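You operate a simulated robot arm through the tools that you are given. There is no shell and no other tool.

You are at the controls of a simulated two-armed robot. One attempt, no reset.

TASK
Switch the bench strip off, plug in the grey lamp base, fit the tall white lamp and light it.
Fine: the yellow plug goes in while the strip is off; strip on again; lamp in before the slider goes up to HIGH; leave the other plugs in and the power box dial off. Where these are worked on the way, their far stop is far enough and under half their travel is too little: switch of the bench strip.

The check looks at the end state, three seconds after you hand in, the way a careful person would. Anything else that was tipped, shoved, dropped, spilled or broken makes it a failure.

THE ROBOT
Two 7-joint arms with two-finger parallel grippers on one trunk that stands fixed in place. Base frame: the origin is at the foot of the trunk, x ahead of it, y to its left, z up. Readings come in mm, rad, newtons and seconds.
The left shoulder is at [60, 143, 973], the right one opposite. With the tool pointing down near the work surface each hand reaches from about 320 to 740 mm from the base axis, measured 20 degrees to its own side. Payload 1.57 kg a hand.
The tool frame of a hand sits at the grasp point between the pads (the TCP): z along the fingers, y along the line on which they close. The tips reach 30 mm beyond it. Largest opening 110 mm; finger width 24, thickness 12; the body of the gripper, 48 by 112 mm, starts 78 mm behind the TCP.
Orientation is told as [roll, pitch, yaw] about the base's x, y, z axes, in that order, counted from this pose: with the fingers straight down and closing along the base's y, the tool's x points along the base's -x, its y along +y and its z along -z.

THE INTERFACE
- The arms move only by the tool jog_arm. It takes "left_moves", "right_moves" or both (then of equal length, played together; a hand with none holds still); each is a list that holds one entry, the list of rows, each a list of 7 numbers: the gripper command, from -1 (fully open) to 1 (shut), values between in proportion, then the shift along the base's x, y, z in units of 20 mm (1.0 is 20 mm), then the turn, a rotation vector about the base's x, y, z in units of 4 degrees (1.0 is 4 degrees). In form: [[[jaw, tx, ty, tz, rx, ry, rz], ...]]. A call has 1 to 20 rows; each row shifts and turns the commanded pose from where the row before left it. A call with a number of a shift or a turn outside -1 to 1 is refused whole. A row lasts 0.2 s, in which the tool goes at most 50 mm and 0.15 rad; a call with a longer step from one row to the next is refused whole, and so is a gripper value outside its range. Where a pose cannot be reached the arm comes as near as it can. A force on the tool above 60 N (or 10 N above the force at the start of the call, whichever is more), or a blocked arm, ends the call early, and 0.2 s more pass. Each finger travels about 45 mm/s and halts on what it meets, pressing with about 38 N; the grip force reading is that of the motor and also rises with nothing between the fingers. The clock runs only during rows and for 0.2 s after the last one: add rows that do not move to give the fingers time. The reply holds the time, the measured pose of the TCP, the force on the tool along the base axes, the opening and the grip force, in the units named above and with some noise, with the torque about the TCP (base axes, N m) and any sound that the robot's microphone picked up, and new pictures: "pictures" is both (left out), scene, wrist or none (wrist: the cameras of the hands that moved).
- Cameras (640 x 400 px; columns grow to the right, rows downward): "scene" is now at [46.1, -20.2, 1586.9]; the picture's right is [-0.25, -0.97, 0.00], its down [-0.69, 0.18, -0.70] and it looks along [0.67, -0.18, -0.72] (base axes); focal length 317 px, centre (320, 200). "left" rides on the left gripper at [70, -16, -141] in its tool frame; the picture's right is [0.23, 0.97, 0.00], its down [-0.86, 0.20, -0.48] and it looks along [-0.47, 0.11, 0.88] (tool axes); focal length 222 px, centre (320, 200). "right" rides on the right gripper at [70, 16, -141] in its tool frame; the picture's right is [-0.23, 0.97, 0.00], its down [-0.86, -0.20, -0.48] and it looks along [-0.47, -0.11, 0.88] (tool axes); focal length 222 px, centre (320, 200). There is no depth. A picture from a camera that has moved, and an enlarged one, comes with that camera's place and axes in the base frame and with its lens.
- lift_body(by): slides the trunk up (or, below 0, down) by that many mm; the arms and the scene camera ride with it, the base frame stays. It gives what a move gives, with no picture.
- aim_head(pan, tilt): turns the head with the scene camera to pan (to the left, within 1.501 rad either way) and tilt (down, from -0.506 to 1.204), counted from straight ahead of the robot. It gives what a move gives, and a new picture of the scene camera.
- enlarge(camera, box): a new picture of the part [left, top, right, bottom] of that camera's present view, enlarged. It takes no simulated time.
- hand_in(): hands the job in; it is judged then, once.

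Nothing tells you positions but the pictures and the camera data. Unless the task says otherwise, let go and move clear before handing in.

The tools are called after "Emit:" as name(argument=value, ...) on one line, values as JSON. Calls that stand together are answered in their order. jog_arm: Moves the arms, as the interface text tells. Its arguments: {"type":"object","properties":{"left_moves":{"type":"array","items":{"type":"array","items":{"type":"array","items":{"type":"number"}}}},"right_moves":{"type":"array","items":{"type":"array","items":{"type":"array","items":{"type":"number"}}}},"pictures":{"type":"string","enum":["both","scene","wrist","none"]}},"required":[]} The other tools are called the same way: lift_body (by) slides the trunk up or down; aim_head (pan, tilt) turns the head that bears the scene camera; enlarge (camera, box) takes an enlarged picture of a part of a camera's view; hand_in () hands the job in.

At the start:

```text
time: 0.0
left_position: [528.3, 68.0, 1129.0]
left_tcp_rot: [0.0, 0.0, 0.001]
left_force: [0.8, 0.5, 0.1]
left_wrist_torque: [-0.05, 0.0, 0.0]
left_opening: 110.0
left_grip_force: 0.0
right_position: [364.2, -282.3, 1128.7]
right_tcp_rot: [0.001, -0.002, -0.001]
right_force: [0.4, -0.3, -0.1]
right_wrist_torque: [0.0, 0.0, 0.01]
right_opening: 109.9
right_grip_force: 0.1
trunk travel left (down, up): [-571.0, 19.0]
head pan, tilt: [-0.255, 0.799]
```

scene: 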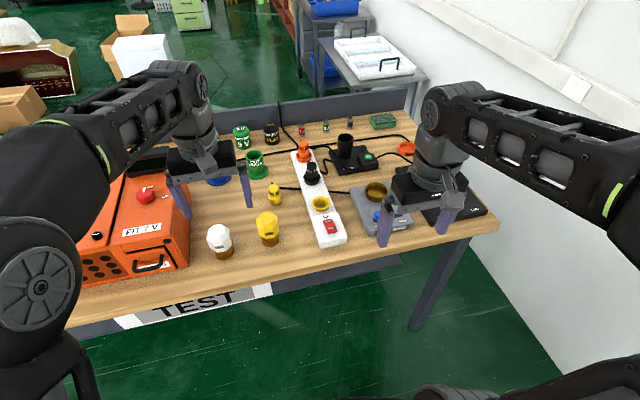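
right: 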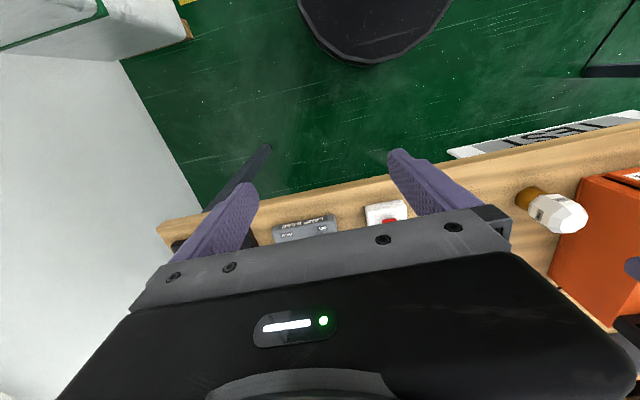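
left: 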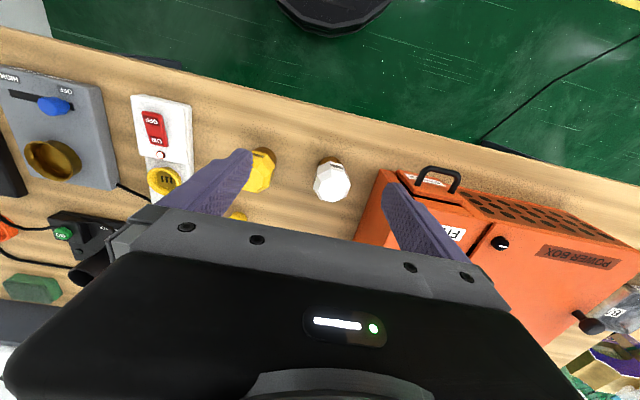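

I see a bench with a white power strip (red rocker at its near end), a grey lamp base with a blue slider, lamps (white, yellow), and an orange power box. I'll look closer at the details first.

Emit:
enlarge(camera="scene", box=[190, 120, 350, 260])

Emit:
enlarge(camera="scene", box=[280, 110, 440, 250])

Emit:
enlarge(camera="left", box=[0, 50, 380, 310])

```text
2.86 times, centred on (270, 190) of scene
camera zoom: at [46.1, -20.2, 1586.9], right [-0.25, -0.97, 0.0], down [-0.69, 0.18, -0.7], along [0.67, -0.18, -0.72], focal length 905 px, centre (463, 229)
```

zoom: 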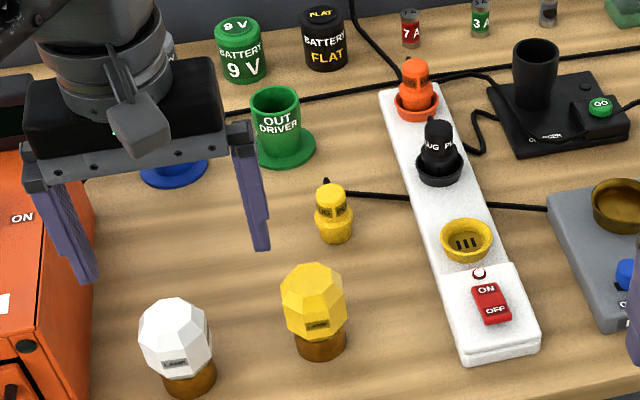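

```text
2.86 times, centred on (360, 180) of scene
camera zoom: at [46.1, -20.2, 1586.9], right [-0.25, -0.97, 0.0], down [-0.69, 0.18, -0.7], along [0.67, -0.18, -0.72], focal length 905 px, centre (206, 257)
```

zoom: 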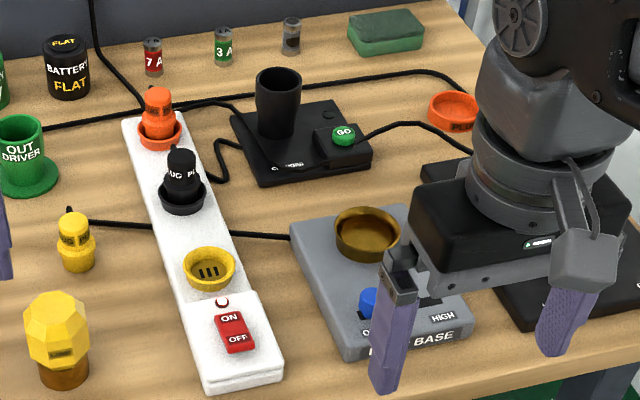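

```text
1.54 times, centred on (190, 180) of left
camera zoom: at [458.6, 52.2, 1271.4], right [-0.23, 0.97, 0.0], down [0.86, 0.2, 0.48], along [0.47, 0.11, -0.88], focal length 342 px, centre (520, 231)
```

zoom: 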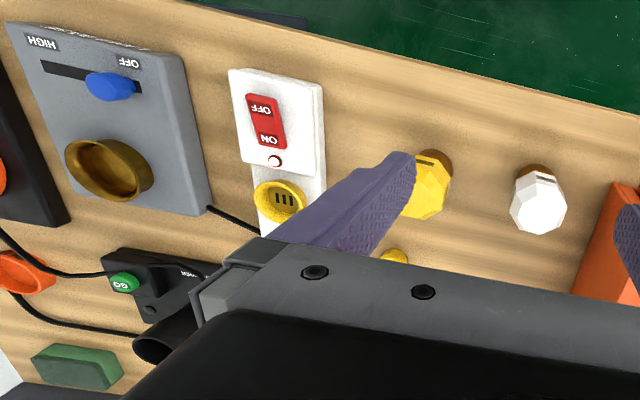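

The switch sits at about (593, -195, 888). Next I'll survey the left part of the bench to check whether there is more than one white lamp.

Emit:
aim_head(pan=0.25, tilt=0.85)

Emit:
aim_head(pan=-0.3, tilt=1.0)

```text
time: 0.9
left_position: [526.4, 68.9, 1128.3]
left_tcp_rot: [-0.002, 0.0, -0.001]
left_force: [0.3, 0.9, -0.7]
left_wrist_torque: [0.02, -0.05, 0.01]
left_opening: 110.0
left_grip_force: 0.0
right_position: [364.2, -283.9, 1128.9]
right_tcp_rot: [0.002, -0.001, 0.0]
right_force: [-0.2, 0.0, 0.0]
right_wrist_torque: [-0.01, 0.0, -0.01]
right_opening: 110.1
right_grip_force: 0.0
trunk travel left (down, up): [-571.0, 19.0]
head pan, tilt: [0.25, 0.85]
camera scene: at [43.8, 19.4, 1582.8], right [0.25, -0.97, 0.0], down [-0.73, -0.18, -0.66], along [0.64, 0.16, -0.75], focal length 317 px, centre (320, 200)
```

scene: 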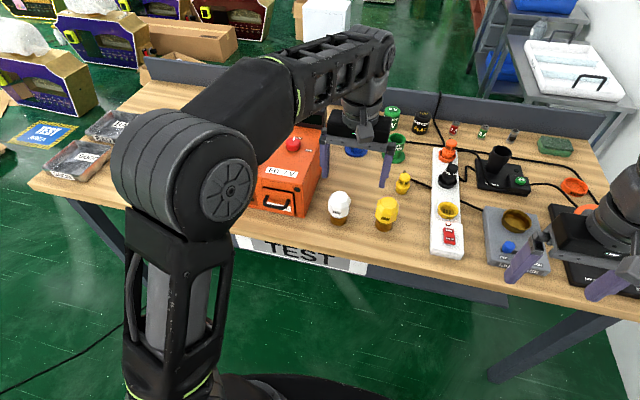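

```text
time: 1.9
left_position: [528.1, 68.9, 1129.9]
left_tcp_rot: [0.0, 0.0, 0.0]
left_force: [0.7, 0.2, 0.2]
left_wrist_torque: [-0.02, -0.03, -0.02]
left_opening: 110.2
left_grip_force: 0.1
right_position: [363.6, -283.6, 1128.1]
right_tcp_rot: [0.001, 0.002, -0.001]
right_force: [-0.4, -1.1, 0.4]
right_wrist_torque: [0.01, -0.01, 0.0]
right_opening: 110.0
right_grip_force: 0.1
trunk travel left (down, up): [-571.0, 19.0]
head pan, tilt: [-0.3, 1.0]
camera scene: at [34.6, -20.4, 1571.7], right [-0.3, -0.96, 0.0], down [-0.8, 0.25, -0.54], along [0.52, -0.16, -0.84], focal length 317 px, centre (320, 200)
```

scene: 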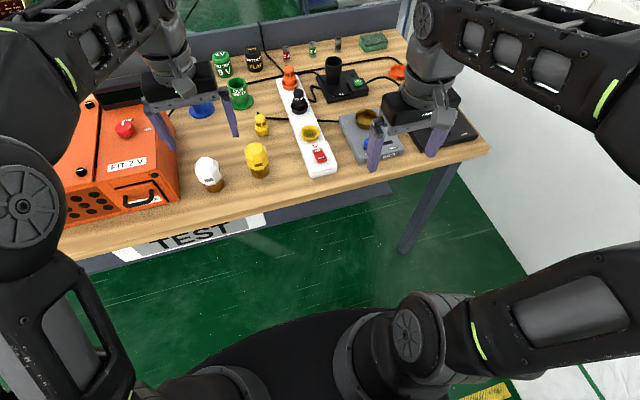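

Only one white lamp shows so far. I'll move both hands aside to get a clear view of the bench.

Emit:
jog_arm(left_moves=[[[-1, -0.45, 0.97, 0, 0, 0, 0], [-1, -0.45, 0.97, 0, 0, 0, 0], [-1, -0.45, 0.97, 0, 0, 0, 0], [-1, -0.45, 0.97, 0, 0, 0, 0], [-1, -0.45, 0.97, 0, 0, 0, 0], [-1, -0.45, 0.97, 0, 0, 0, 0], [-1, -0.45, 0.97, 0, 0, 0, 0], [-1, -0.45, 0.97, 0, 0, 0, 0], [-1, -0.45, 0.97, 0, 0, 0, 0], [-1, -0.45, 0.97, 0, 0, 0, 0], [-1, -0.45, 0.97, 0, 0, 0, 0], [-1, -0.45, 0.97, 0, 0, 0, 0]]], right_moves=[[[-1, 0, 0, 0, 0, 0, 0], [-1, 0, 0, 0, 0, 0, 0], [-1, 0, 0, 0, 0, 0, 0], [-1, 0, 1, 0, 0, 0, 0], [-1, 0, 1, 0, 0, 0, 0], [-1, 0, 1, 0, 0, 0, 0], [-1, 0, 1, 0, 0, 0, 0], [-1, 0, 1, 0, 0, 0, 0], [-1, 0, 1, 0, 0, 0, 0], [-1, 0, 1, 0, 0, 0, 0], [-1, 0, 1, 0, 0, 0, 0], [-1, 0, 1, 0, 0, 0, 0]]])

Emit:
aim_head(pan=-0.2, tilt=0.85)

Emit:
enlarge(camera="scene", box=[160, 90, 320, 190])

Emit:
enlarge(camera="scene", box=[300, 90, 460, 190])

Emit:
enlarge(camera="scene", box=[300, 150, 460, 250])

```text
time: 4.5
left_position: [418.8, 301.9, 1130.1]
left_tcp_rot: [0.0, -0.002, -0.003]
left_force: [-0.6, -0.4, -0.4]
left_wrist_torque: [0.0, -0.01, -0.05]
left_opening: 110.1
left_grip_force: 0.1
right_position: [364.1, -102.1, 1128.3]
right_tcp_rot: [0.001, 0.001, 0.001]
right_force: [0.4, 0.1, 0.2]
right_wrist_torque: [0.01, 0.05, -0.05]
right_opening: 110.1
right_grip_force: 0.0
trunk travel left (down, up): [-571.0, 19.0]
head pan, tilt: [-0.3, 1.0]
camera scene: at [34.4, -19.6, 1571.7], right [-0.3, -0.96, 0.0], down [-0.8, 0.25, -0.54], along [0.52, -0.16, -0.84], focal length 317 px, centre (320, 200)
camera right: at [294.5, -86.4, 1270.3], right [0.23, 0.97, 0.0], down [0.85, -0.2, 0.48], along [0.47, -0.11, -0.88], focal length 222 px, centre (320, 200)
camera left: at [349.9, 285.9, 1272.0], right [-0.23, 0.97, 0.0], down [0.86, 0.2, 0.48], along [0.47, 0.11, -0.88], focal length 222 px, centre (320, 200)
```

scene: 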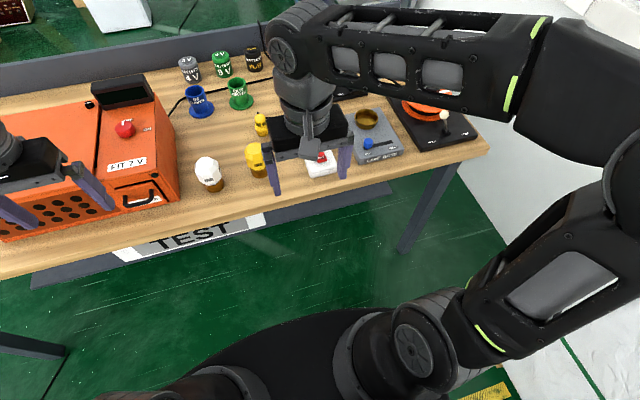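
right: 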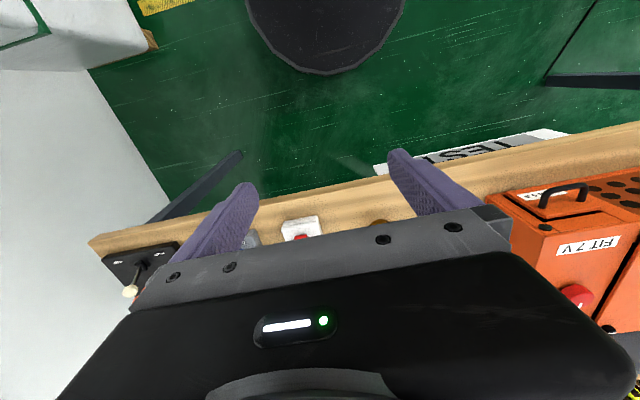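
left: 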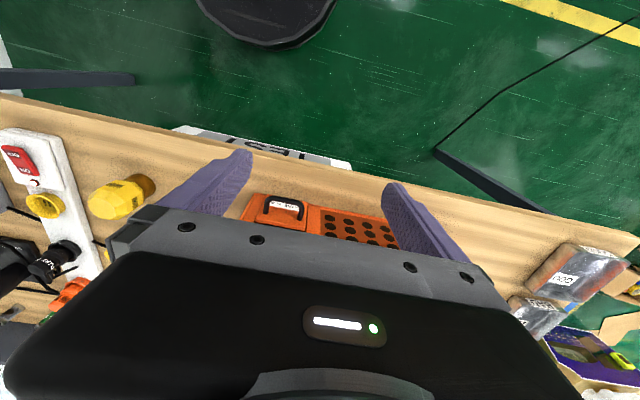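

```text
time: 5.2
left_position: [418.6, 300.5, 1129.3]
left_tcp_rot: [0.0, -0.001, 0.0]
left_force: [0.6, 0.7, -0.1]
left_wrist_torque: [0.01, 0.02, 0.02]
left_opening: 110.1
left_grip_force: 0.1
right_position: [364.7, -104.1, 1128.1]
right_tcp_rot: [0.0, 0.001, 0.0]
right_force: [0.5, 0.6, 0.0]
right_wrist_torque: [0.0, 0.02, -0.03]
right_opening: 110.0
right_grip_force: 0.1
trunk travel left (down, up): [-571.0, 19.0]
head pan, tilt: [-0.201, 0.85]
camera scene: at [44.6, -15.3, 1582.8], right [-0.2, -0.98, 0.0], down [-0.74, 0.15, -0.66], along [0.65, -0.13, -0.75], focal length 317 px, centre (320, 200)
```

scene: 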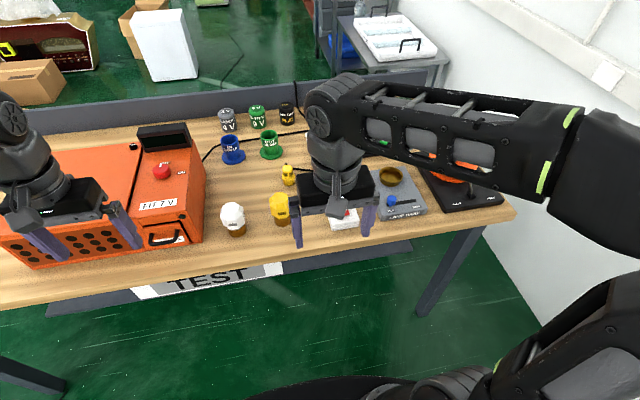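

```text
4.00 times, centred on (240, 140) of scene
camera zoom: at [44.6, -15.3, 1582.8], right [-0.2, -0.98, 0.0], down [-0.74, 0.15, -0.66], along [0.65, -0.13, -0.75], focal length 1267 px, centre (640, 440)
```

zoom: 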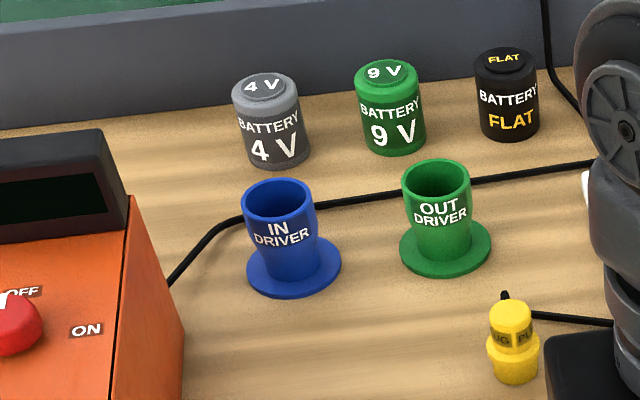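

```text
4.00 times, centred on (380, 140) of scene
camera zoom: at [44.6, -15.3, 1582.8], right [-0.2, -0.98, 0.0], down [-0.74, 0.15, -0.66], along [0.65, -0.13, -0.75], focal length 1267 px, centre (80, 440)
```

zoom: 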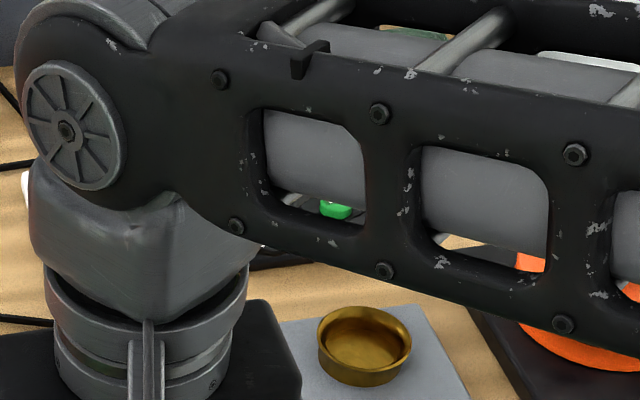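

```text
4.00 times, centred on (380, 200) of scene
camera zoom: at [44.6, -15.3, 1582.8], right [-0.2, -0.98, 0.0], down [-0.74, 0.15, -0.66], along [0.65, -0.13, -0.75], focal length 1267 px, centre (80, 200)
```

zoom: 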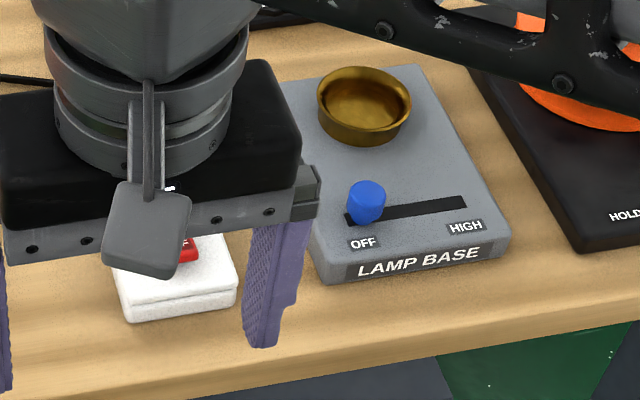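

The layout is clear: one white lamp and one yellow lamp stand loose, the yellow plug stands upright on the bench, and the lamp base slider is on OFF. I'll bring the right hand over the strip switch and look from its wrist camera.

Emit:
jog_arm(right_moves=[[[-1, 0.96, -0.383, -0.2, 0, 0, 0], [-1, 0.96, -0.383, -0.2, 0, 0, 0], [-1, 0.96, -0.383, -0.2, 0, 0, 0], [-1, 0.96, -0.383, -0.2, 0, 0, 0], [-1, 0.96, -0.383, -0.2, 0, 0, 0], [-1, 0.96, -0.383, -0.2, 0, 0, 0], [-1, 0.96, -0.383, -0.2, 0, 0, 0], [-1, 0.96, -0.383, -0.2, 0, 0, 0], [-1, 0.96, -0.383, -0.2, 0, 0, 0], [-1, 0.96, -0.383, -0.2, 0, 0, 0], [-1, 0.96, -0.383, -0.2, 0, 0, 0], [-1, 0.96, -0.383, -0.2, 0, 0, 0]]])

Emit:
enlarge(camera="right", box=[160, 20, 480, 220])

```text
time: 7.8
left_position: [418.6, 301.9, 1130.8]
left_tcp_rot: [0.0, -0.001, 0.001]
left_force: [-0.4, 0.9, -0.7]
left_wrist_torque: [-0.02, -0.04, -0.04]
left_opening: 110.2
left_grip_force: 0.1
right_position: [593.6, -194.0, 1080.4]
right_tcp_rot: [0.0, 0.001, 0.0]
right_force: [0.1, -0.3, -0.8]
right_wrist_torque: [0.03, 0.0, -0.01]
right_opening: 110.0
right_grip_force: 0.0
trunk travel left (down, up): [-571.0, 19.0]
head pan, tilt: [-0.201, 0.85]
camera scene: at [45.3, -15.4, 1582.8], right [-0.2, -0.98, 0.0], down [-0.74, 0.15, -0.66], along [0.65, -0.13, -0.75], focal length 317 px, centre (320, 200)
camera right: at [524.1, -178.8, 1221.8], right [0.23, 0.97, 0.0], down [0.86, -0.2, 0.48], along [0.47, -0.11, -0.88], focal length 222 px, centre (320, 200)
```

scene: 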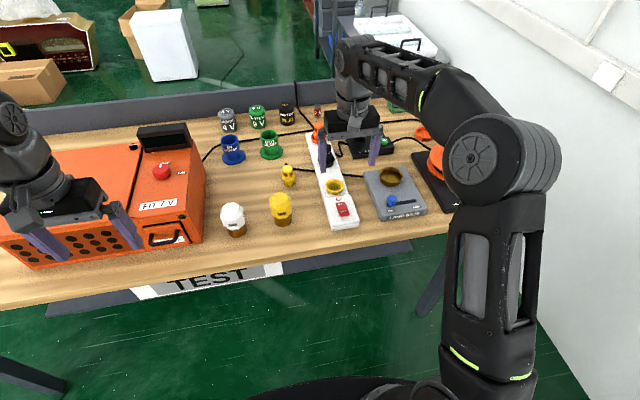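
right: 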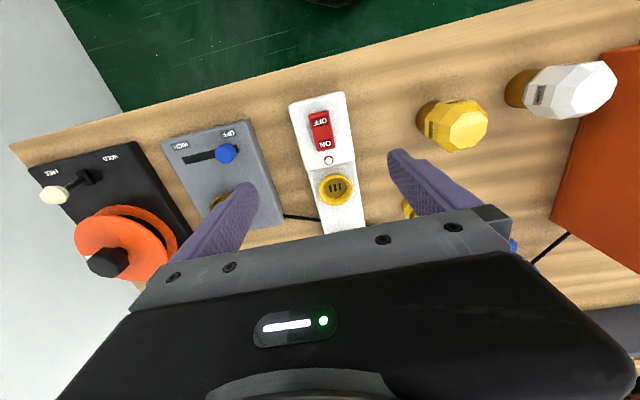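

```text
2.00 times, centred on (320, 120) of right
camera zoom: at [524.1, -178.8, 1221.8], right [0.23, 0.97, 0.0], down [0.86, -0.2, 0.48], along [0.47, -0.11, -0.88], focal length 444 px, centre (320, 360)
```

zoom: 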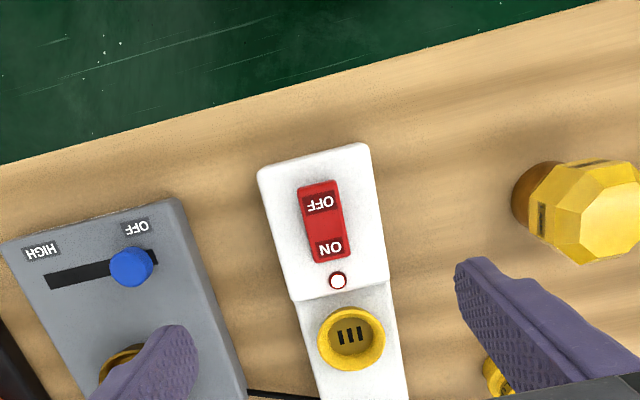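

Emit:
enlarge(camera="scene", box=[270, 160, 430, 260])

Emit:
enlarge(camera="scene", box=[200, 150, 360, 250])

Emit:
enlarge(camera="right", box=[240, 80, 400, 180])

Emit:
enlarge(camera="right", box=[400, 50, 640, 200])

```text
4.00 times, centred on (350, 210) of scene
camera zoom: at [45.3, -15.4, 1582.8], right [-0.2, -0.98, 0.0], down [-0.74, 0.15, -0.66], along [0.65, -0.13, -0.75], focal length 1267 px, centre (200, 160)
```

zoom: 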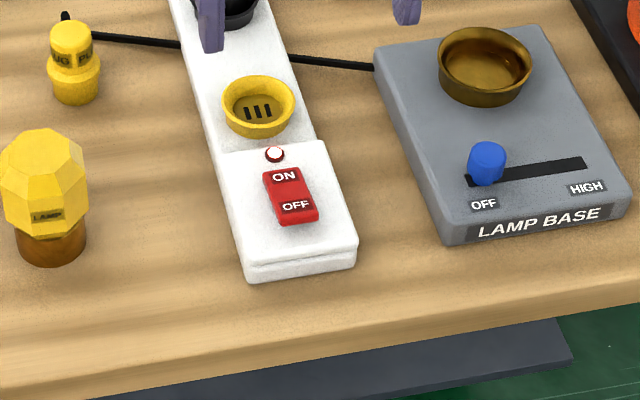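

```text
4.00 times, centred on (280, 200) of scene
camera zoom: at [45.3, -15.4, 1582.8], right [-0.2, -0.98, 0.0], down [-0.74, 0.15, -0.66], along [0.65, -0.13, -0.75], focal length 1267 px, centre (480, 200)
```

zoom: 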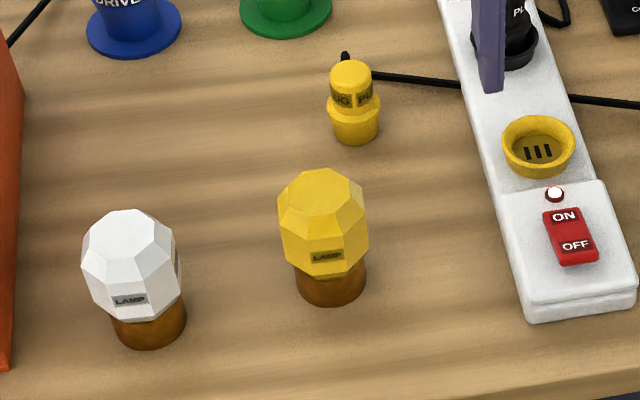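

```text
4.00 times, centred on (320, 130) of right
camera zoom: at [524.1, -178.8, 1221.8], right [0.23, 0.97, 0.0], down [0.86, -0.2, 0.48], along [0.47, -0.11, -0.88], focal length 888 px, centre (320, 480)
```

zoom: 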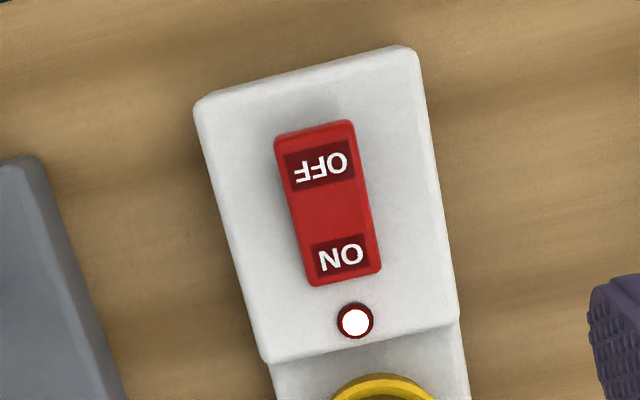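

```text
2.67 times, centred on (520, 125) of right
camera zoom: at [524.1, -178.8, 1221.8], right [0.23, 0.97, 0.0], down [0.86, -0.2, 0.48], along [0.47, -0.11, -0.88], focal length 592 px, centre (-213, 400)
```

zoom: 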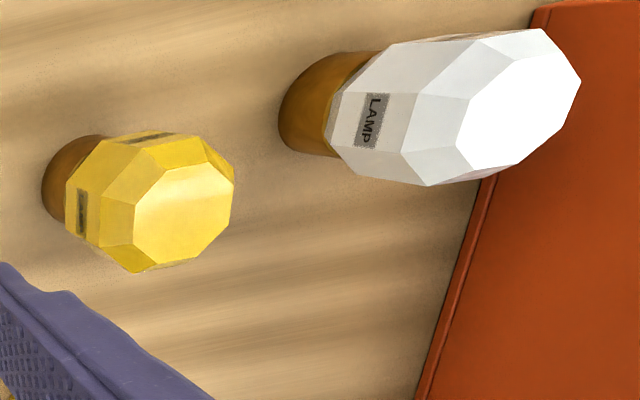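

The switch's OFF end (near end, about x=572, y=-190, z=905) stands higher than its ON end, and the indicator is lit, so the strip is on. I'll close the right gripper and come down above the OFF end.

Emit:
jog_arm(right_moves=[[[1, -0.1975, 0.022, -0.84, 0, 0, 0], [1, -0.1975, 0.022, -0.84, 0, 0, 0], [1, -0.1975, 0.022, -0.84, 0, 0, 0], [1, -0.1975, 0.022, -0.84, 0, 0, 0], [1, -0.1975, 0.022, -0.84, 0, 0, 0], [1, -0.1975, 0.022, -0.84, 0, 0, 0], [1, -0.1975, 0.022, -0.84, 0, 0, 0], [1, -0.1975, 0.022, -0.84, 0, 0, 0], [1, 0, 0, 0, 0, 0, 0]]])

Emit:
enlarge(camera="scene", box=[290, 140, 390, 240])

Emit:
enlarge(camera="right", box=[240, 80, 400, 220])

```text
time: 9.8
left_position: [419.9, 301.0, 1128.6]
left_tcp_rot: [0.0, 0.001, 0.0]
left_force: [0.7, -0.7, -0.5]
left_wrist_torque: [0.0, 0.03, 0.02]
left_opening: 110.2
left_grip_force: 0.2
right_position: [563.5, -192.5, 945.6]
right_tcp_rot: [0.001, 0.0, 0.001]
right_force: [0.5, -0.5, 0.9]
right_wrist_torque: [-0.01, -0.03, 0.02]
right_opening: 0.0
right_grip_force: 21.3
trunk travel left (down, up): [-571.0, 19.0]
head pan, tilt: [-0.201, 0.85]
camera scene: at [44.6, -15.4, 1582.8], right [-0.2, -0.98, 0.0], down [-0.74, 0.15, -0.66], along [0.65, -0.13, -0.75], focal length 317 px, centre (320, 200)
camera right: at [492.7, -176.6, 1088.0], right [0.23, 0.97, 0.0], down [0.86, -0.2, 0.48], along [0.47, -0.11, -0.88], focal length 222 px, centre (320, 200)
```

scene: 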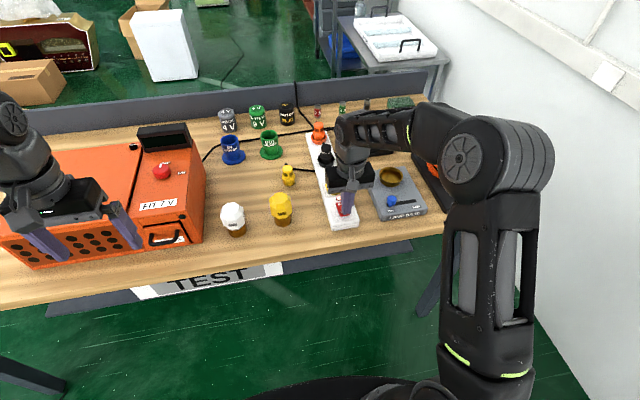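
right: 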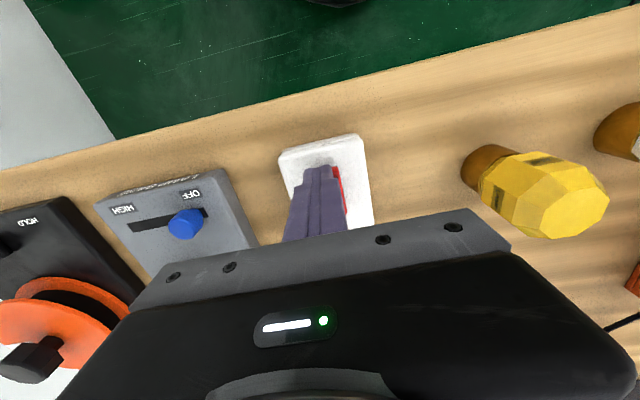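

```text
4.00 times, centred on (340, 190) of scene
camera zoom: at [44.6, -15.4, 1582.8], right [-0.2, -0.98, 0.0], down [-0.74, 0.15, -0.66], along [0.65, -0.13, -0.75], focal length 1267 px, centre (240, 240)
```

zoom: 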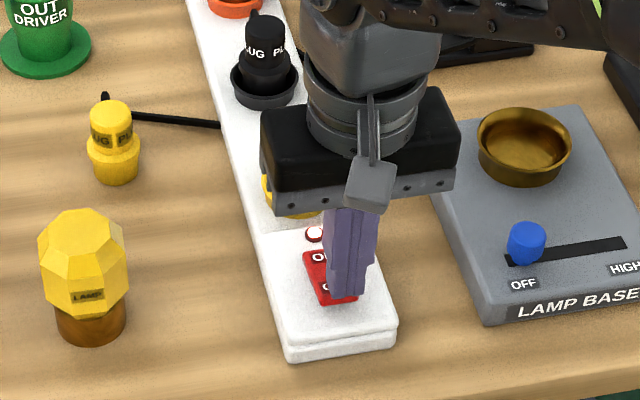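

```text
2.86 times, centred on (320, 150) of right
camera zoom: at [492.7, -176.6, 1088.0], right [0.23, 0.97, 0.0], down [0.86, -0.2, 0.48], along [0.47, -0.11, -0.88], focal length 635 px, centre (320, 343)
```

zoom: 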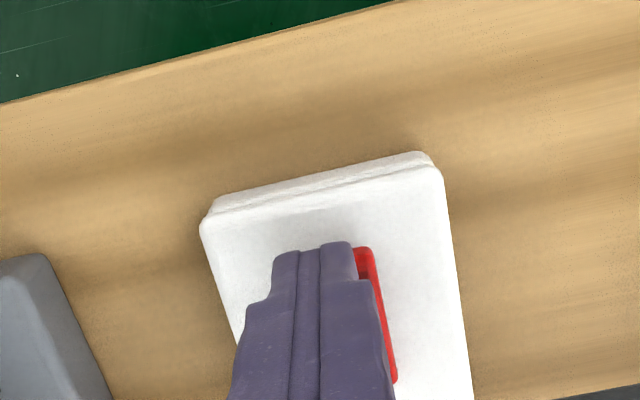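

The closed fingertip is over the near end of the rocker. I'll press down in small steps.

Emit:
jog_arm(right_moves=[[[1, 0, 0, -0.2, 0, 0, 0], [1, 0, 0, -0.2, 0, 0, 0], [1, 0, 0, -0.2, 0, 0, 0], [1, 0, 0, -0.2, 0, 0, 0], [1, 0, 0, 0, 0, 0, 0]]], pictures="wrist")

Emit:
enlarge(camera="scene", box=[310, 180, 370, 230])

```text
time: 11.0
left_position: [418.9, 302.0, 1129.9]
left_tcp_rot: [0.001, -0.004, -0.001]
left_force: [0.3, 0.3, -0.6]
left_wrist_torque: [0.02, 0.0, 0.0]
left_opening: 109.8
left_grip_force: 0.0
right_position: [562.4, -192.6, 932.2]
right_tcp_rot: [0.0, -0.002, -0.001]
right_force: [-0.3, -2.7, 14.5]
right_wrist_torque: [-0.09, -0.11, -0.02]
right_opening: 0.0
right_grip_force: 21.4
trunk travel left (down, up): [-571.0, 19.0]
head pan, tilt: [-0.201, 0.85]
camera right: at [492.0, -176.4, 1073.5], right [0.23, 0.97, 0.0], down [0.85, -0.2, 0.48], along [0.47, -0.11, -0.88], focal length 222 px, centre (320, 200)
```

right: 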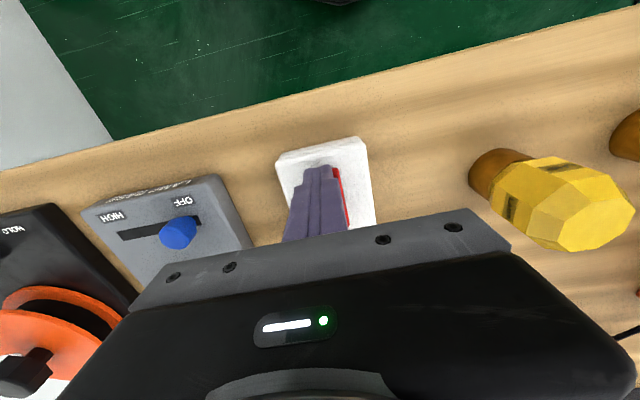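

```text
8.00 times, centred on (340, 205) of scene
camera zoom: at [43.1, -15.3, 1583.1], right [-0.2, -0.98, 0.0], down [-0.74, 0.15, -0.66], along [0.65, -0.13, -0.75], focal length 2534 px, centre (160, 160)
```

zoom: 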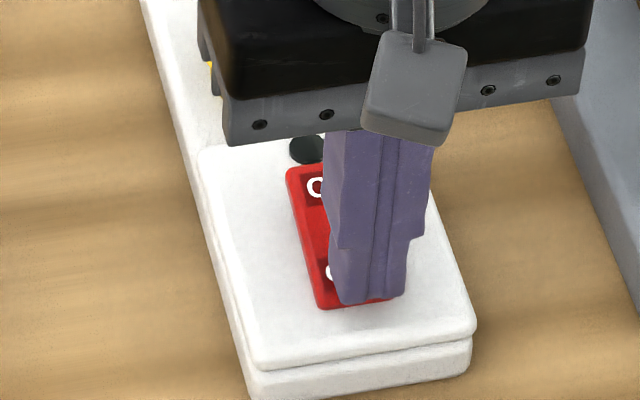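

The indicator has gone dark. I'll push further to make sure the switch reaches its stop.

Emit:
jog_arm(right_moves=[[[1, 0, 0, -0.15, 0, 0, 0], [1, 0, 0, -0.15, 0, 0, 0], [1, 0, 0, -0.15, 0, 0, 0], [1, 0, 0, 0, 0, 0, 0]]], pictures="none")

```text
time: 11.8
left_position: [415.8, 301.8, 1131.3]
left_tcp_rot: [0.0, -0.003, -0.003]
left_force: [1.2, 0.4, -0.5]
left_wrist_torque: [0.0, -0.02, 0.0]
left_opening: 110.1
left_grip_force: 0.0
right_position: [561.6, -192.8, 932.1]
right_tcp_rot: [0.001, -0.014, -0.001]
right_force: [-18.5, -2.5, 29.9]
right_wrist_torque: [-0.07, 0.12, -0.07]
right_opening: 0.0
right_grip_force: 21.3
trunk travel left (down, up): [-571.0, 19.0]
head pan, tilt: [-0.201, 0.85]
stopped in row 3 (right hand): the force on the tool passed its limit at 63 N (the readings are from after the stop); the commanded pose is now the measured one
```

It has hit the stop. I'll lift off and look.

Emit:
jog_arm(right_moves=[[[1, -0.1, 0, 0.5, 0, 0, 0], [1, -0.4, 0, 1, 0, 0, 0], [1, -0.4, 0, 1, 0, 0, 0], [1, -0.4, 0, 1, 0, 0, 0], [0, 0, 0, 1, 0, 0, 0], [-1, 0, 0, 0.5, 0, 0, 0]]], pictures="wrist")

Emit:
enlarge(camera="scene", box=[300, 160, 380, 230])

Emit:
enlarge(camera="right", box=[240, 80, 400, 220])

```text
time: 13.2
left_position: [419.9, 300.3, 1129.8]
left_tcp_rot: [-0.001, 0.001, 0.001]
left_force: [0.4, 0.4, 0.5]
left_wrist_torque: [0.0, -0.06, 0.02]
left_opening: 109.8
left_grip_force: 0.0
right_position: [538.9, -192.0, 1026.0]
right_tcp_rot: [0.001, -0.01, 0.002]
right_force: [-0.7, -0.1, 0.2]
right_wrist_torque: [-0.02, 0.02, -0.02]
right_opening: 48.3
right_grip_force: 0.1
trunk travel left (down, up): [-571.0, 19.0]
head pan, tilt: [-0.201, 0.85]
camera right: at [467.9, -176.3, 1168.5], right [0.23, 0.97, 0.0], down [0.85, -0.2, 0.49], along [0.48, -0.11, -0.87], focal length 222 px, centre (320, 200)
```

right: 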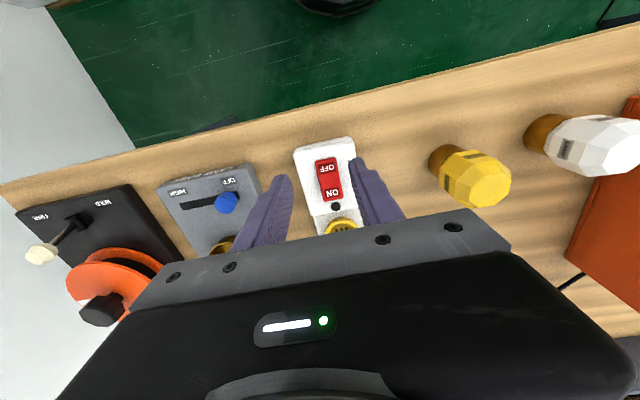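

```text
5.71 times, centred on (340, 195) of scene
camera zoom: at [44.4, -15.4, 1582.8], right [-0.2, -0.98, 0.0], down [-0.74, 0.15, -0.66], along [0.65, -0.13, -0.75], focal length 1810 px, centre (206, 229)
```

zoom: 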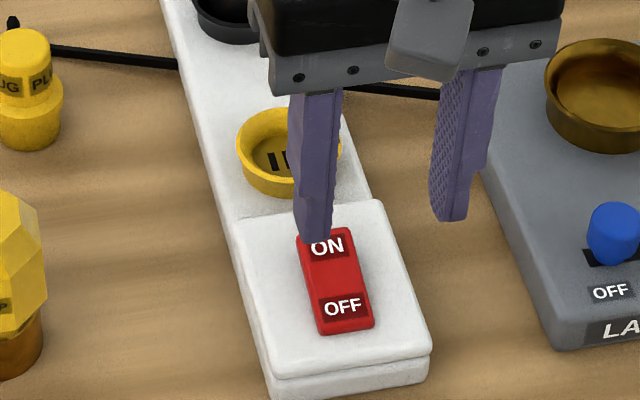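

```text
2.86 times, centred on (320, 150) of right
camera zoom: at [467.9, -176.3, 1168.5], right [0.23, 0.97, 0.0], down [0.85, -0.2, 0.49], along [0.48, -0.11, -0.87], focal length 635 px, centre (320, 343)
```

zoom: 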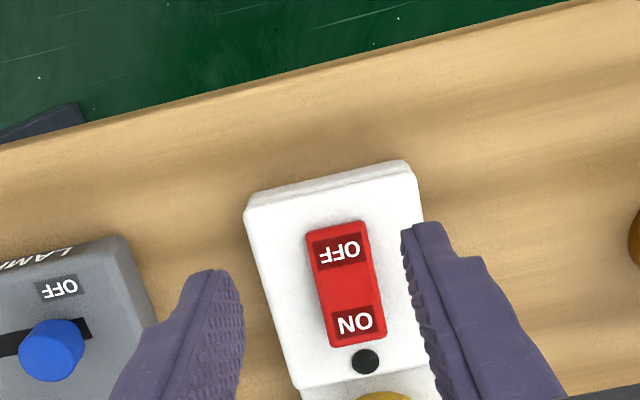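

The strip is off: indicator dark and OFF end down. Next I'll bring the right hand near the yellow plug to look at it closely.

Emit:
jog_arm(right_moves=[[[-1, 0.9, 0.8, 0.3, 0, 0.15, 0], [-1, 0.9, 0.8, 0.3, 0, 0, 0], [-1, 0.9, 0.8, 0.3, 0, 0, 0], [-1, 0.9, 0.8, 0, 0, 0, 0], [-1, 0.9, 0.8, 0, 0, 0, 0], [-1, 0.9, 0.8, 0, 0, 0, 0], [-1, 0.9, 0.8, 0, 0, 0, 0], [-1, 0.9, 0.8, 0, 0, 0, 0]]])

Emit:
enlarge(camera="right", box=[240, 80, 400, 220])

Emit:
enlarge(camera="scene", box=[260, 140, 380, 220])

```text
time: 14.9
left_position: [419.6, 301.1, 1129.7]
left_tcp_rot: [0.001, -0.001, -0.001]
left_force: [0.3, 0.1, -0.2]
left_wrist_torque: [0.0, 0.01, 0.03]
left_opening: 109.8
left_grip_force: 0.0
right_position: [638.1, -103.9, 1046.6]
right_tcp_rot: [0.002, -0.002, 0.0]
right_force: [-0.4, 0.2, 0.2]
right_wrist_torque: [0.02, 0.03, 0.0]
right_opening: 109.8
right_grip_force: 0.2
right hand out of reach, approached as far as the arm can: row 6, 7, 8
trunk travel left (down, up): [-571.0, 19.0]
head pan, tilt: [-0.201, 0.85]
camera scene: at [44.5, -15.3, 1582.8], right [-0.2, -0.98, 0.0], down [-0.74, 0.15, -0.66], along [0.65, -0.13, -0.75], focal length 317 px, centre (320, 200)
camera right: at [568.5, -88.8, 1187.5], right [0.23, 0.97, 0.0], down [0.85, -0.2, 0.48], along [0.47, -0.11, -0.88], focal length 222 px, centre (320, 200)
```

scene: 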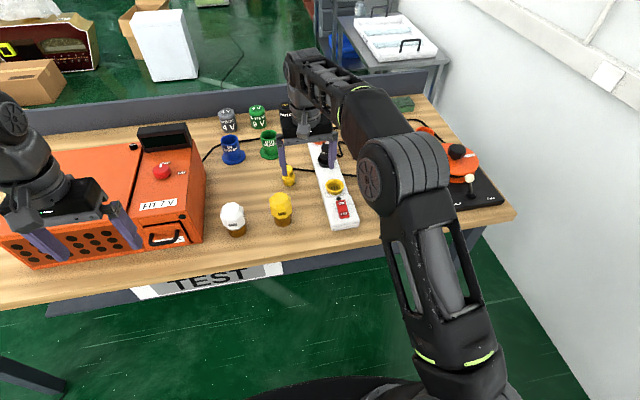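
right: 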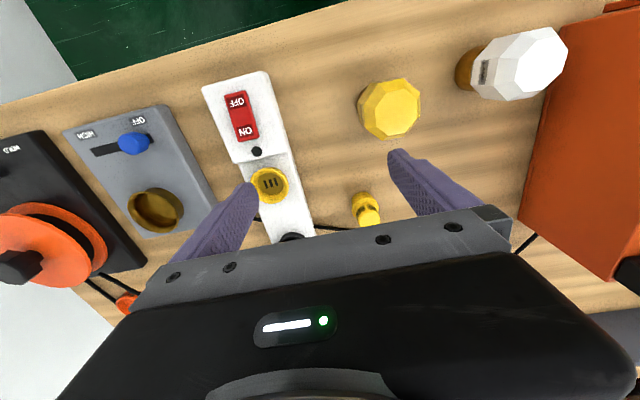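

```text
2.86 times, centred on (320, 150) of right
camera zoom: at [568.5, -88.8, 1187.5], right [0.23, 0.97, 0.0], down [0.85, -0.2, 0.48], along [0.47, -0.11, -0.88], focal length 635 px, centre (320, 343)
```

zoom: 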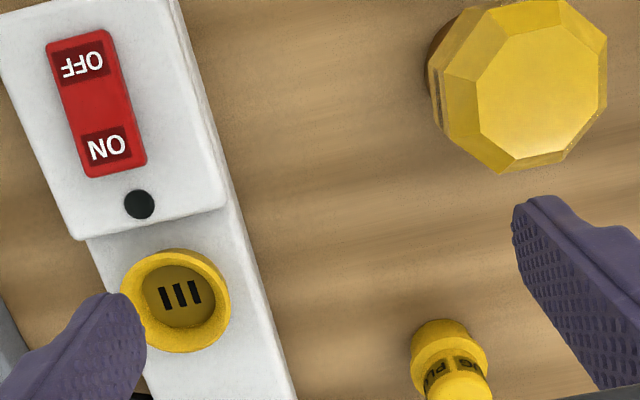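

```text
5.00 times, centred on (320, 180) of scene
camera zoom: at [44.5, -15.3, 1582.8], right [-0.2, -0.98, 0.0], down [-0.74, 0.15, -0.66], along [0.65, -0.13, -0.75], focal length 1584 px, centre (320, 300)
```

zoom: 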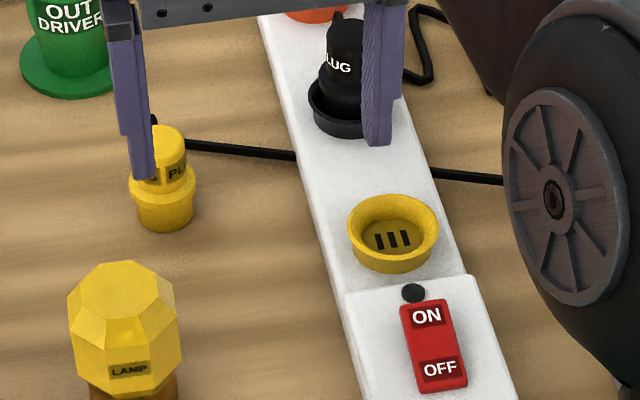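

The plug stands at about (738, -60), with its handle between z≈908 and 940. The socket centre is at about (683, -190). The plug is beyond reach with the tool straight down, so I'll tilt the fingers forward 20°.

Emit:
jog_arm(right_moves=[[[-1, 0, 0, 0, 0, -1, 0], [-1, 0, 0, 0, 0, -1, 0], [-1, 0, 0, 0, 0, -1, 0], [-1, 0, 0, 0, 0, -1, 0], [-1, 0, 0, 0, 0, -1, 0], [-1, 0, 0, 0, 0, 0, 0]]])

Emit:
enlarge(camera="right", box=[240, 80, 400, 220])

```text
time: 16.4
left_position: [420.7, 302.1, 1129.5]
left_tcp_rot: [-0.002, 0.001, 0.001]
left_force: [0.3, -0.5, -0.1]
left_wrist_torque: [-0.02, 0.03, 0.0]
left_opening: 110.3
left_grip_force: 0.0
right_position: [639.1, -103.1, 1044.8]
right_tcp_rot: [0.001, -0.35, 0.0]
right_force: [-0.4, -0.1, 0.1]
right_wrist_torque: [-0.02, -0.02, 0.0]
right_opening: 110.1
right_grip_force: 0.0
trunk travel left (down, up): [-571.0, 19.0]
head pan, tilt: [-0.201, 0.85]
camera scene: at [45.0, -15.3, 1582.8], right [-0.2, -0.98, 0.0], down [-0.74, 0.15, -0.66], along [0.65, -0.13, -0.75], focal length 317 px, centre (320, 200)
camera right: at [524.3, -88.5, 1155.1], right [0.21, 0.97, 0.08], down [0.64, -0.2, 0.74], along [0.74, -0.11, -0.67], focal length 222 px, centre (320, 200)
```

scene: 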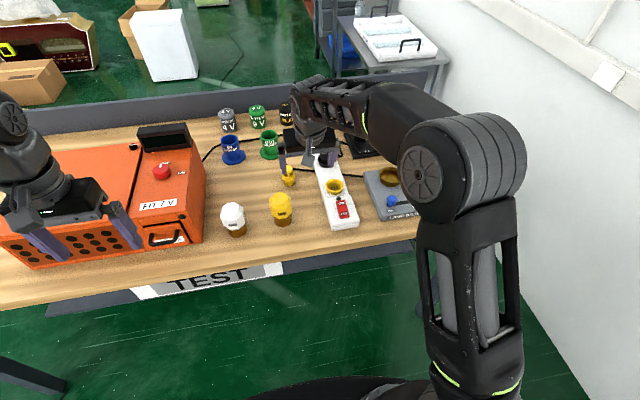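
right: 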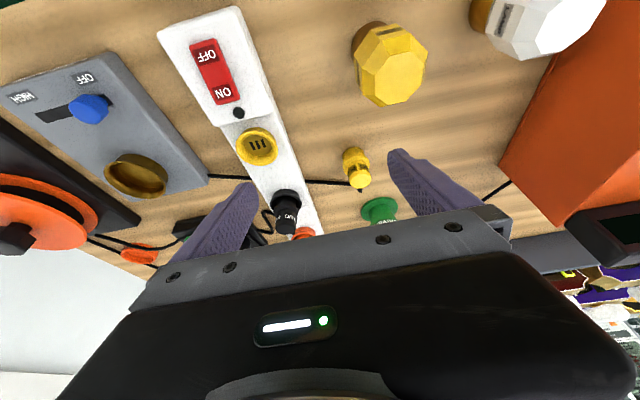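

```text
2.86 times, centred on (320, 150) of right
camera zoom: at [524.3, -88.5, 1155.1], right [0.21, 0.97, 0.08], down [0.64, -0.2, 0.74], along [0.74, -0.11, -0.67], focal length 635 px, centre (320, 343)
```

zoom: 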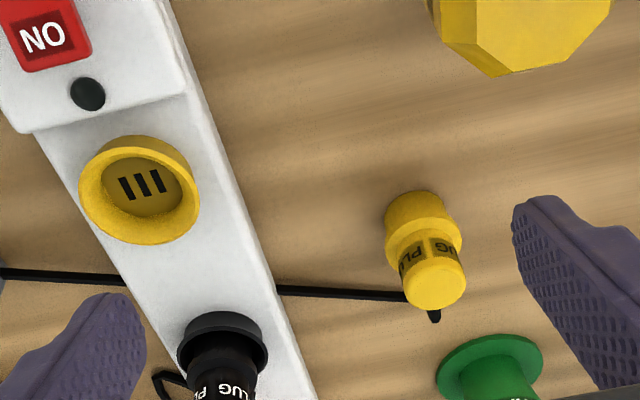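

The tilt works and the command holds. I'll move above the plug, partly closing the gripper to about 70 mm.

Emit:
jog_arm(right_moves=[[[-0.27, 0.775, 0.36, -0.1, 0, 0, 0], [-0.27, 0.775, 0.36, -0.3, 0, 0, 0], [-0.27, 0.775, 0.36, -0.4, 0, 0, 0], [-0.27, 0.775, 0.36, -0.45, 0, 0, 0], [-0.27, 0.775, 0.36, -0.5, 0, 0, 0], [-0.27, 0.775, 0.36, -0.5, 0, 0, 0], [-0.27, 0, 0, 0, 0, 0, 0]]])

Emit:
enlarge(camera="right", box=[240, 80, 400, 220])

Emit:
enlarge(camera="scene", box=[240, 120, 360, 200])

```text
time: 17.9
left_position: [419.1, 301.0, 1129.6]
left_tcp_rot: [-0.001, -0.002, 0.0]
left_force: [0.2, 0.1, 0.6]
left_wrist_torque: [-0.02, -0.01, 0.0]
left_opening: 109.8
left_grip_force: 0.1
right_position: [732.7, -60.4, 1000.7]
right_tcp_rot: [0.002, -0.348, 0.0]
right_force: [0.4, -0.3, -0.4]
right_wrist_torque: [0.02, 0.03, 0.02]
right_opening: 69.9
right_grip_force: 0.0
trunk travel left (down, up): [-571.0, 19.0]
head pan, tilt: [-0.201, 0.85]
camera scene: at [44.3, -15.4, 1582.9], right [-0.2, -0.98, 0.0], down [-0.74, 0.15, -0.66], along [0.65, -0.13, -0.75], focal length 317 px, centre (320, 200)
camera right: at [618.1, -45.7, 1109.1], right [0.21, 0.97, 0.08], down [0.64, -0.2, 0.74], along [0.74, -0.11, -0.67], focal length 222 px, centre (320, 200)
```

scene: 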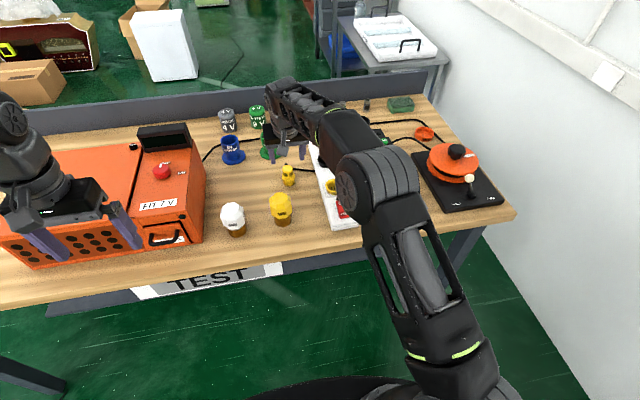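
right: 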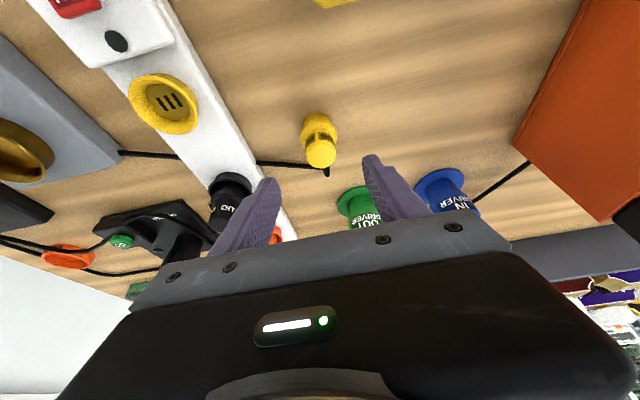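

```text
2.86 times, centred on (320, 150) of right
camera zoom: at [618.1, -45.7, 1109.1], right [0.21, 0.97, 0.08], down [0.64, -0.2, 0.74], along [0.74, -0.11, -0.67], focal length 635 px, centre (320, 343)
```

zoom: 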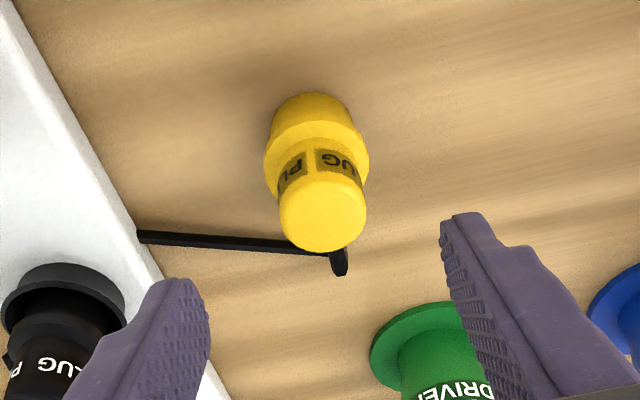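

```text
5.00 times, centred on (300, 160) of scene
camera zoom: at [44.3, -15.4, 1582.9], right [-0.2, -0.98, 0.0], down [-0.74, 0.15, -0.66], along [0.65, -0.13, -0.75], focal length 1584 px, centre (420, 400)
```

zoom: 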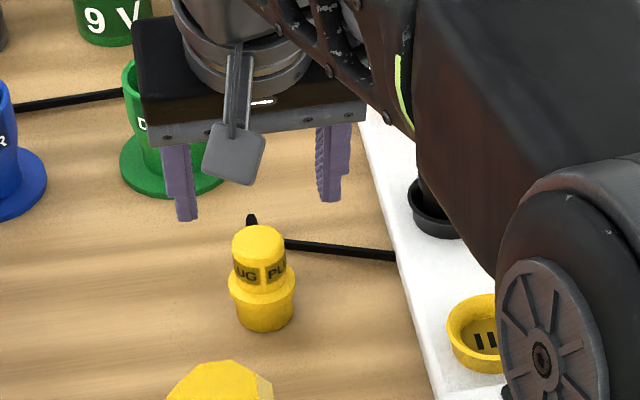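

The plug is centred at about (740, -59). I'll descend with the fingers on either side of it.

Emit:
jog_arm(right_moves=[[[-0.27, 0.05, 0.07, -0.6, 0, 0, 0], [-0.27, 0, 0, -0.6, 0, 0, 0], [-0.27, 0, 0, -0.6, 0, 0, 0], [-0.27, 0, 0, -0.6, 0, 0, 0], [-0.27, 0, 0, -0.4, 0, 0, 0], [-0.27, 0, 0, 0, 0, 0, 0]]])

Emit:
enlarge(camera="right", box=[240, 80, 400, 220])

Emit:
enlarge(camera="scene", box=[240, 140, 340, 200])

```text
time: 19.4
left_position: [418.7, 302.6, 1129.2]
left_tcp_rot: [0.002, -0.001, 0.0]
left_force: [-0.4, 0.0, 0.3]
left_wrist_torque: [-0.01, -0.01, 0.01]
left_opening: 110.0
left_grip_force: 0.0
right_position: [733.2, -60.2, 944.6]
right_tcp_rot: [0.0, -0.349, -0.001]
right_force: [-0.6, -0.1, 0.4]
right_wrist_torque: [-0.01, 0.0, 0.03]
right_opening: 69.9
right_grip_force: 0.1
trunk travel left (down, up): [-571.0, 19.0]
head pan, tilt: [-0.201, 0.85]
camera scene: at [44.7, -15.3, 1582.8], right [-0.2, -0.98, 0.0], down [-0.74, 0.15, -0.66], along [0.65, -0.13, -0.75], focal length 317 px, centre (320, 200)
camera right: at [619.4, -44.5, 1054.1], right [0.21, 0.97, 0.08], down [0.64, -0.2, 0.74], along [0.74, -0.11, -0.67], focal length 222 px, centre (320, 200)
```

scene: 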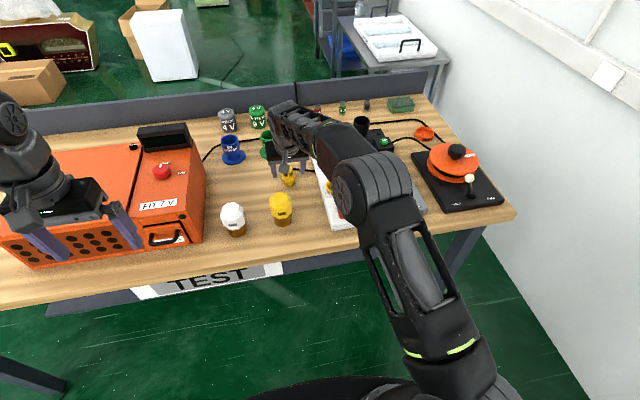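
right: 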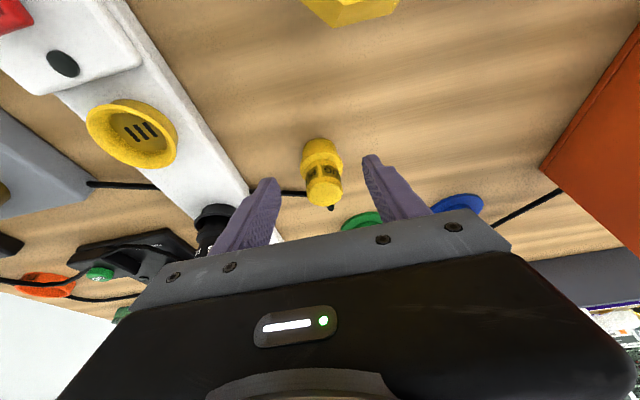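

```text
2.86 times, centred on (320, 150) of right
camera zoom: at [619.4, -44.5, 1054.1], right [0.21, 0.97, 0.08], down [0.64, -0.2, 0.74], along [0.74, -0.11, -0.67], focal length 635 px, centre (320, 343)
```

zoom: 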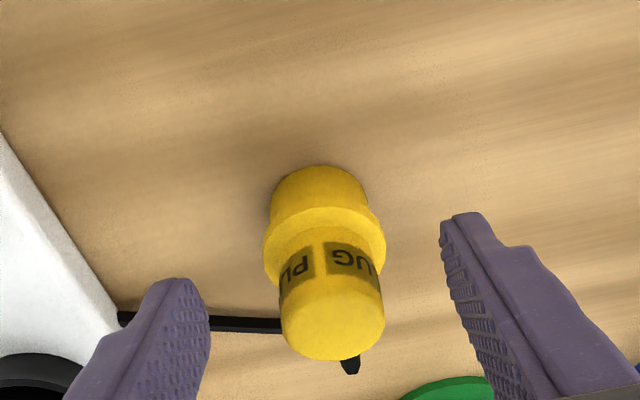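

```text
6.40 times, centred on (290, 170) of scene
camera zoom: at [44.7, -15.3, 1582.8], right [-0.2, -0.98, 0.0], down [-0.74, 0.15, -0.66], along [0.65, -0.13, -0.75], focal length 2027 px, centre (512, 392)
```

zoom: 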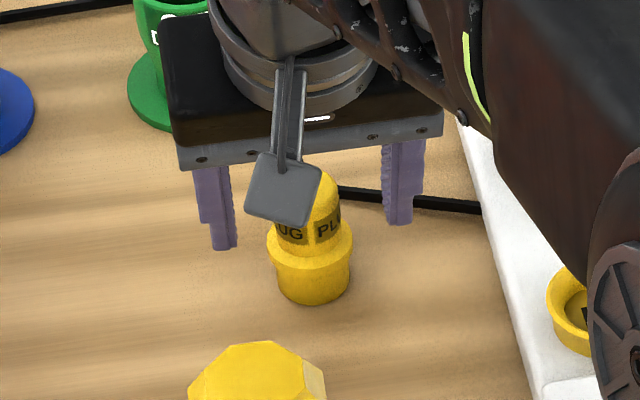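

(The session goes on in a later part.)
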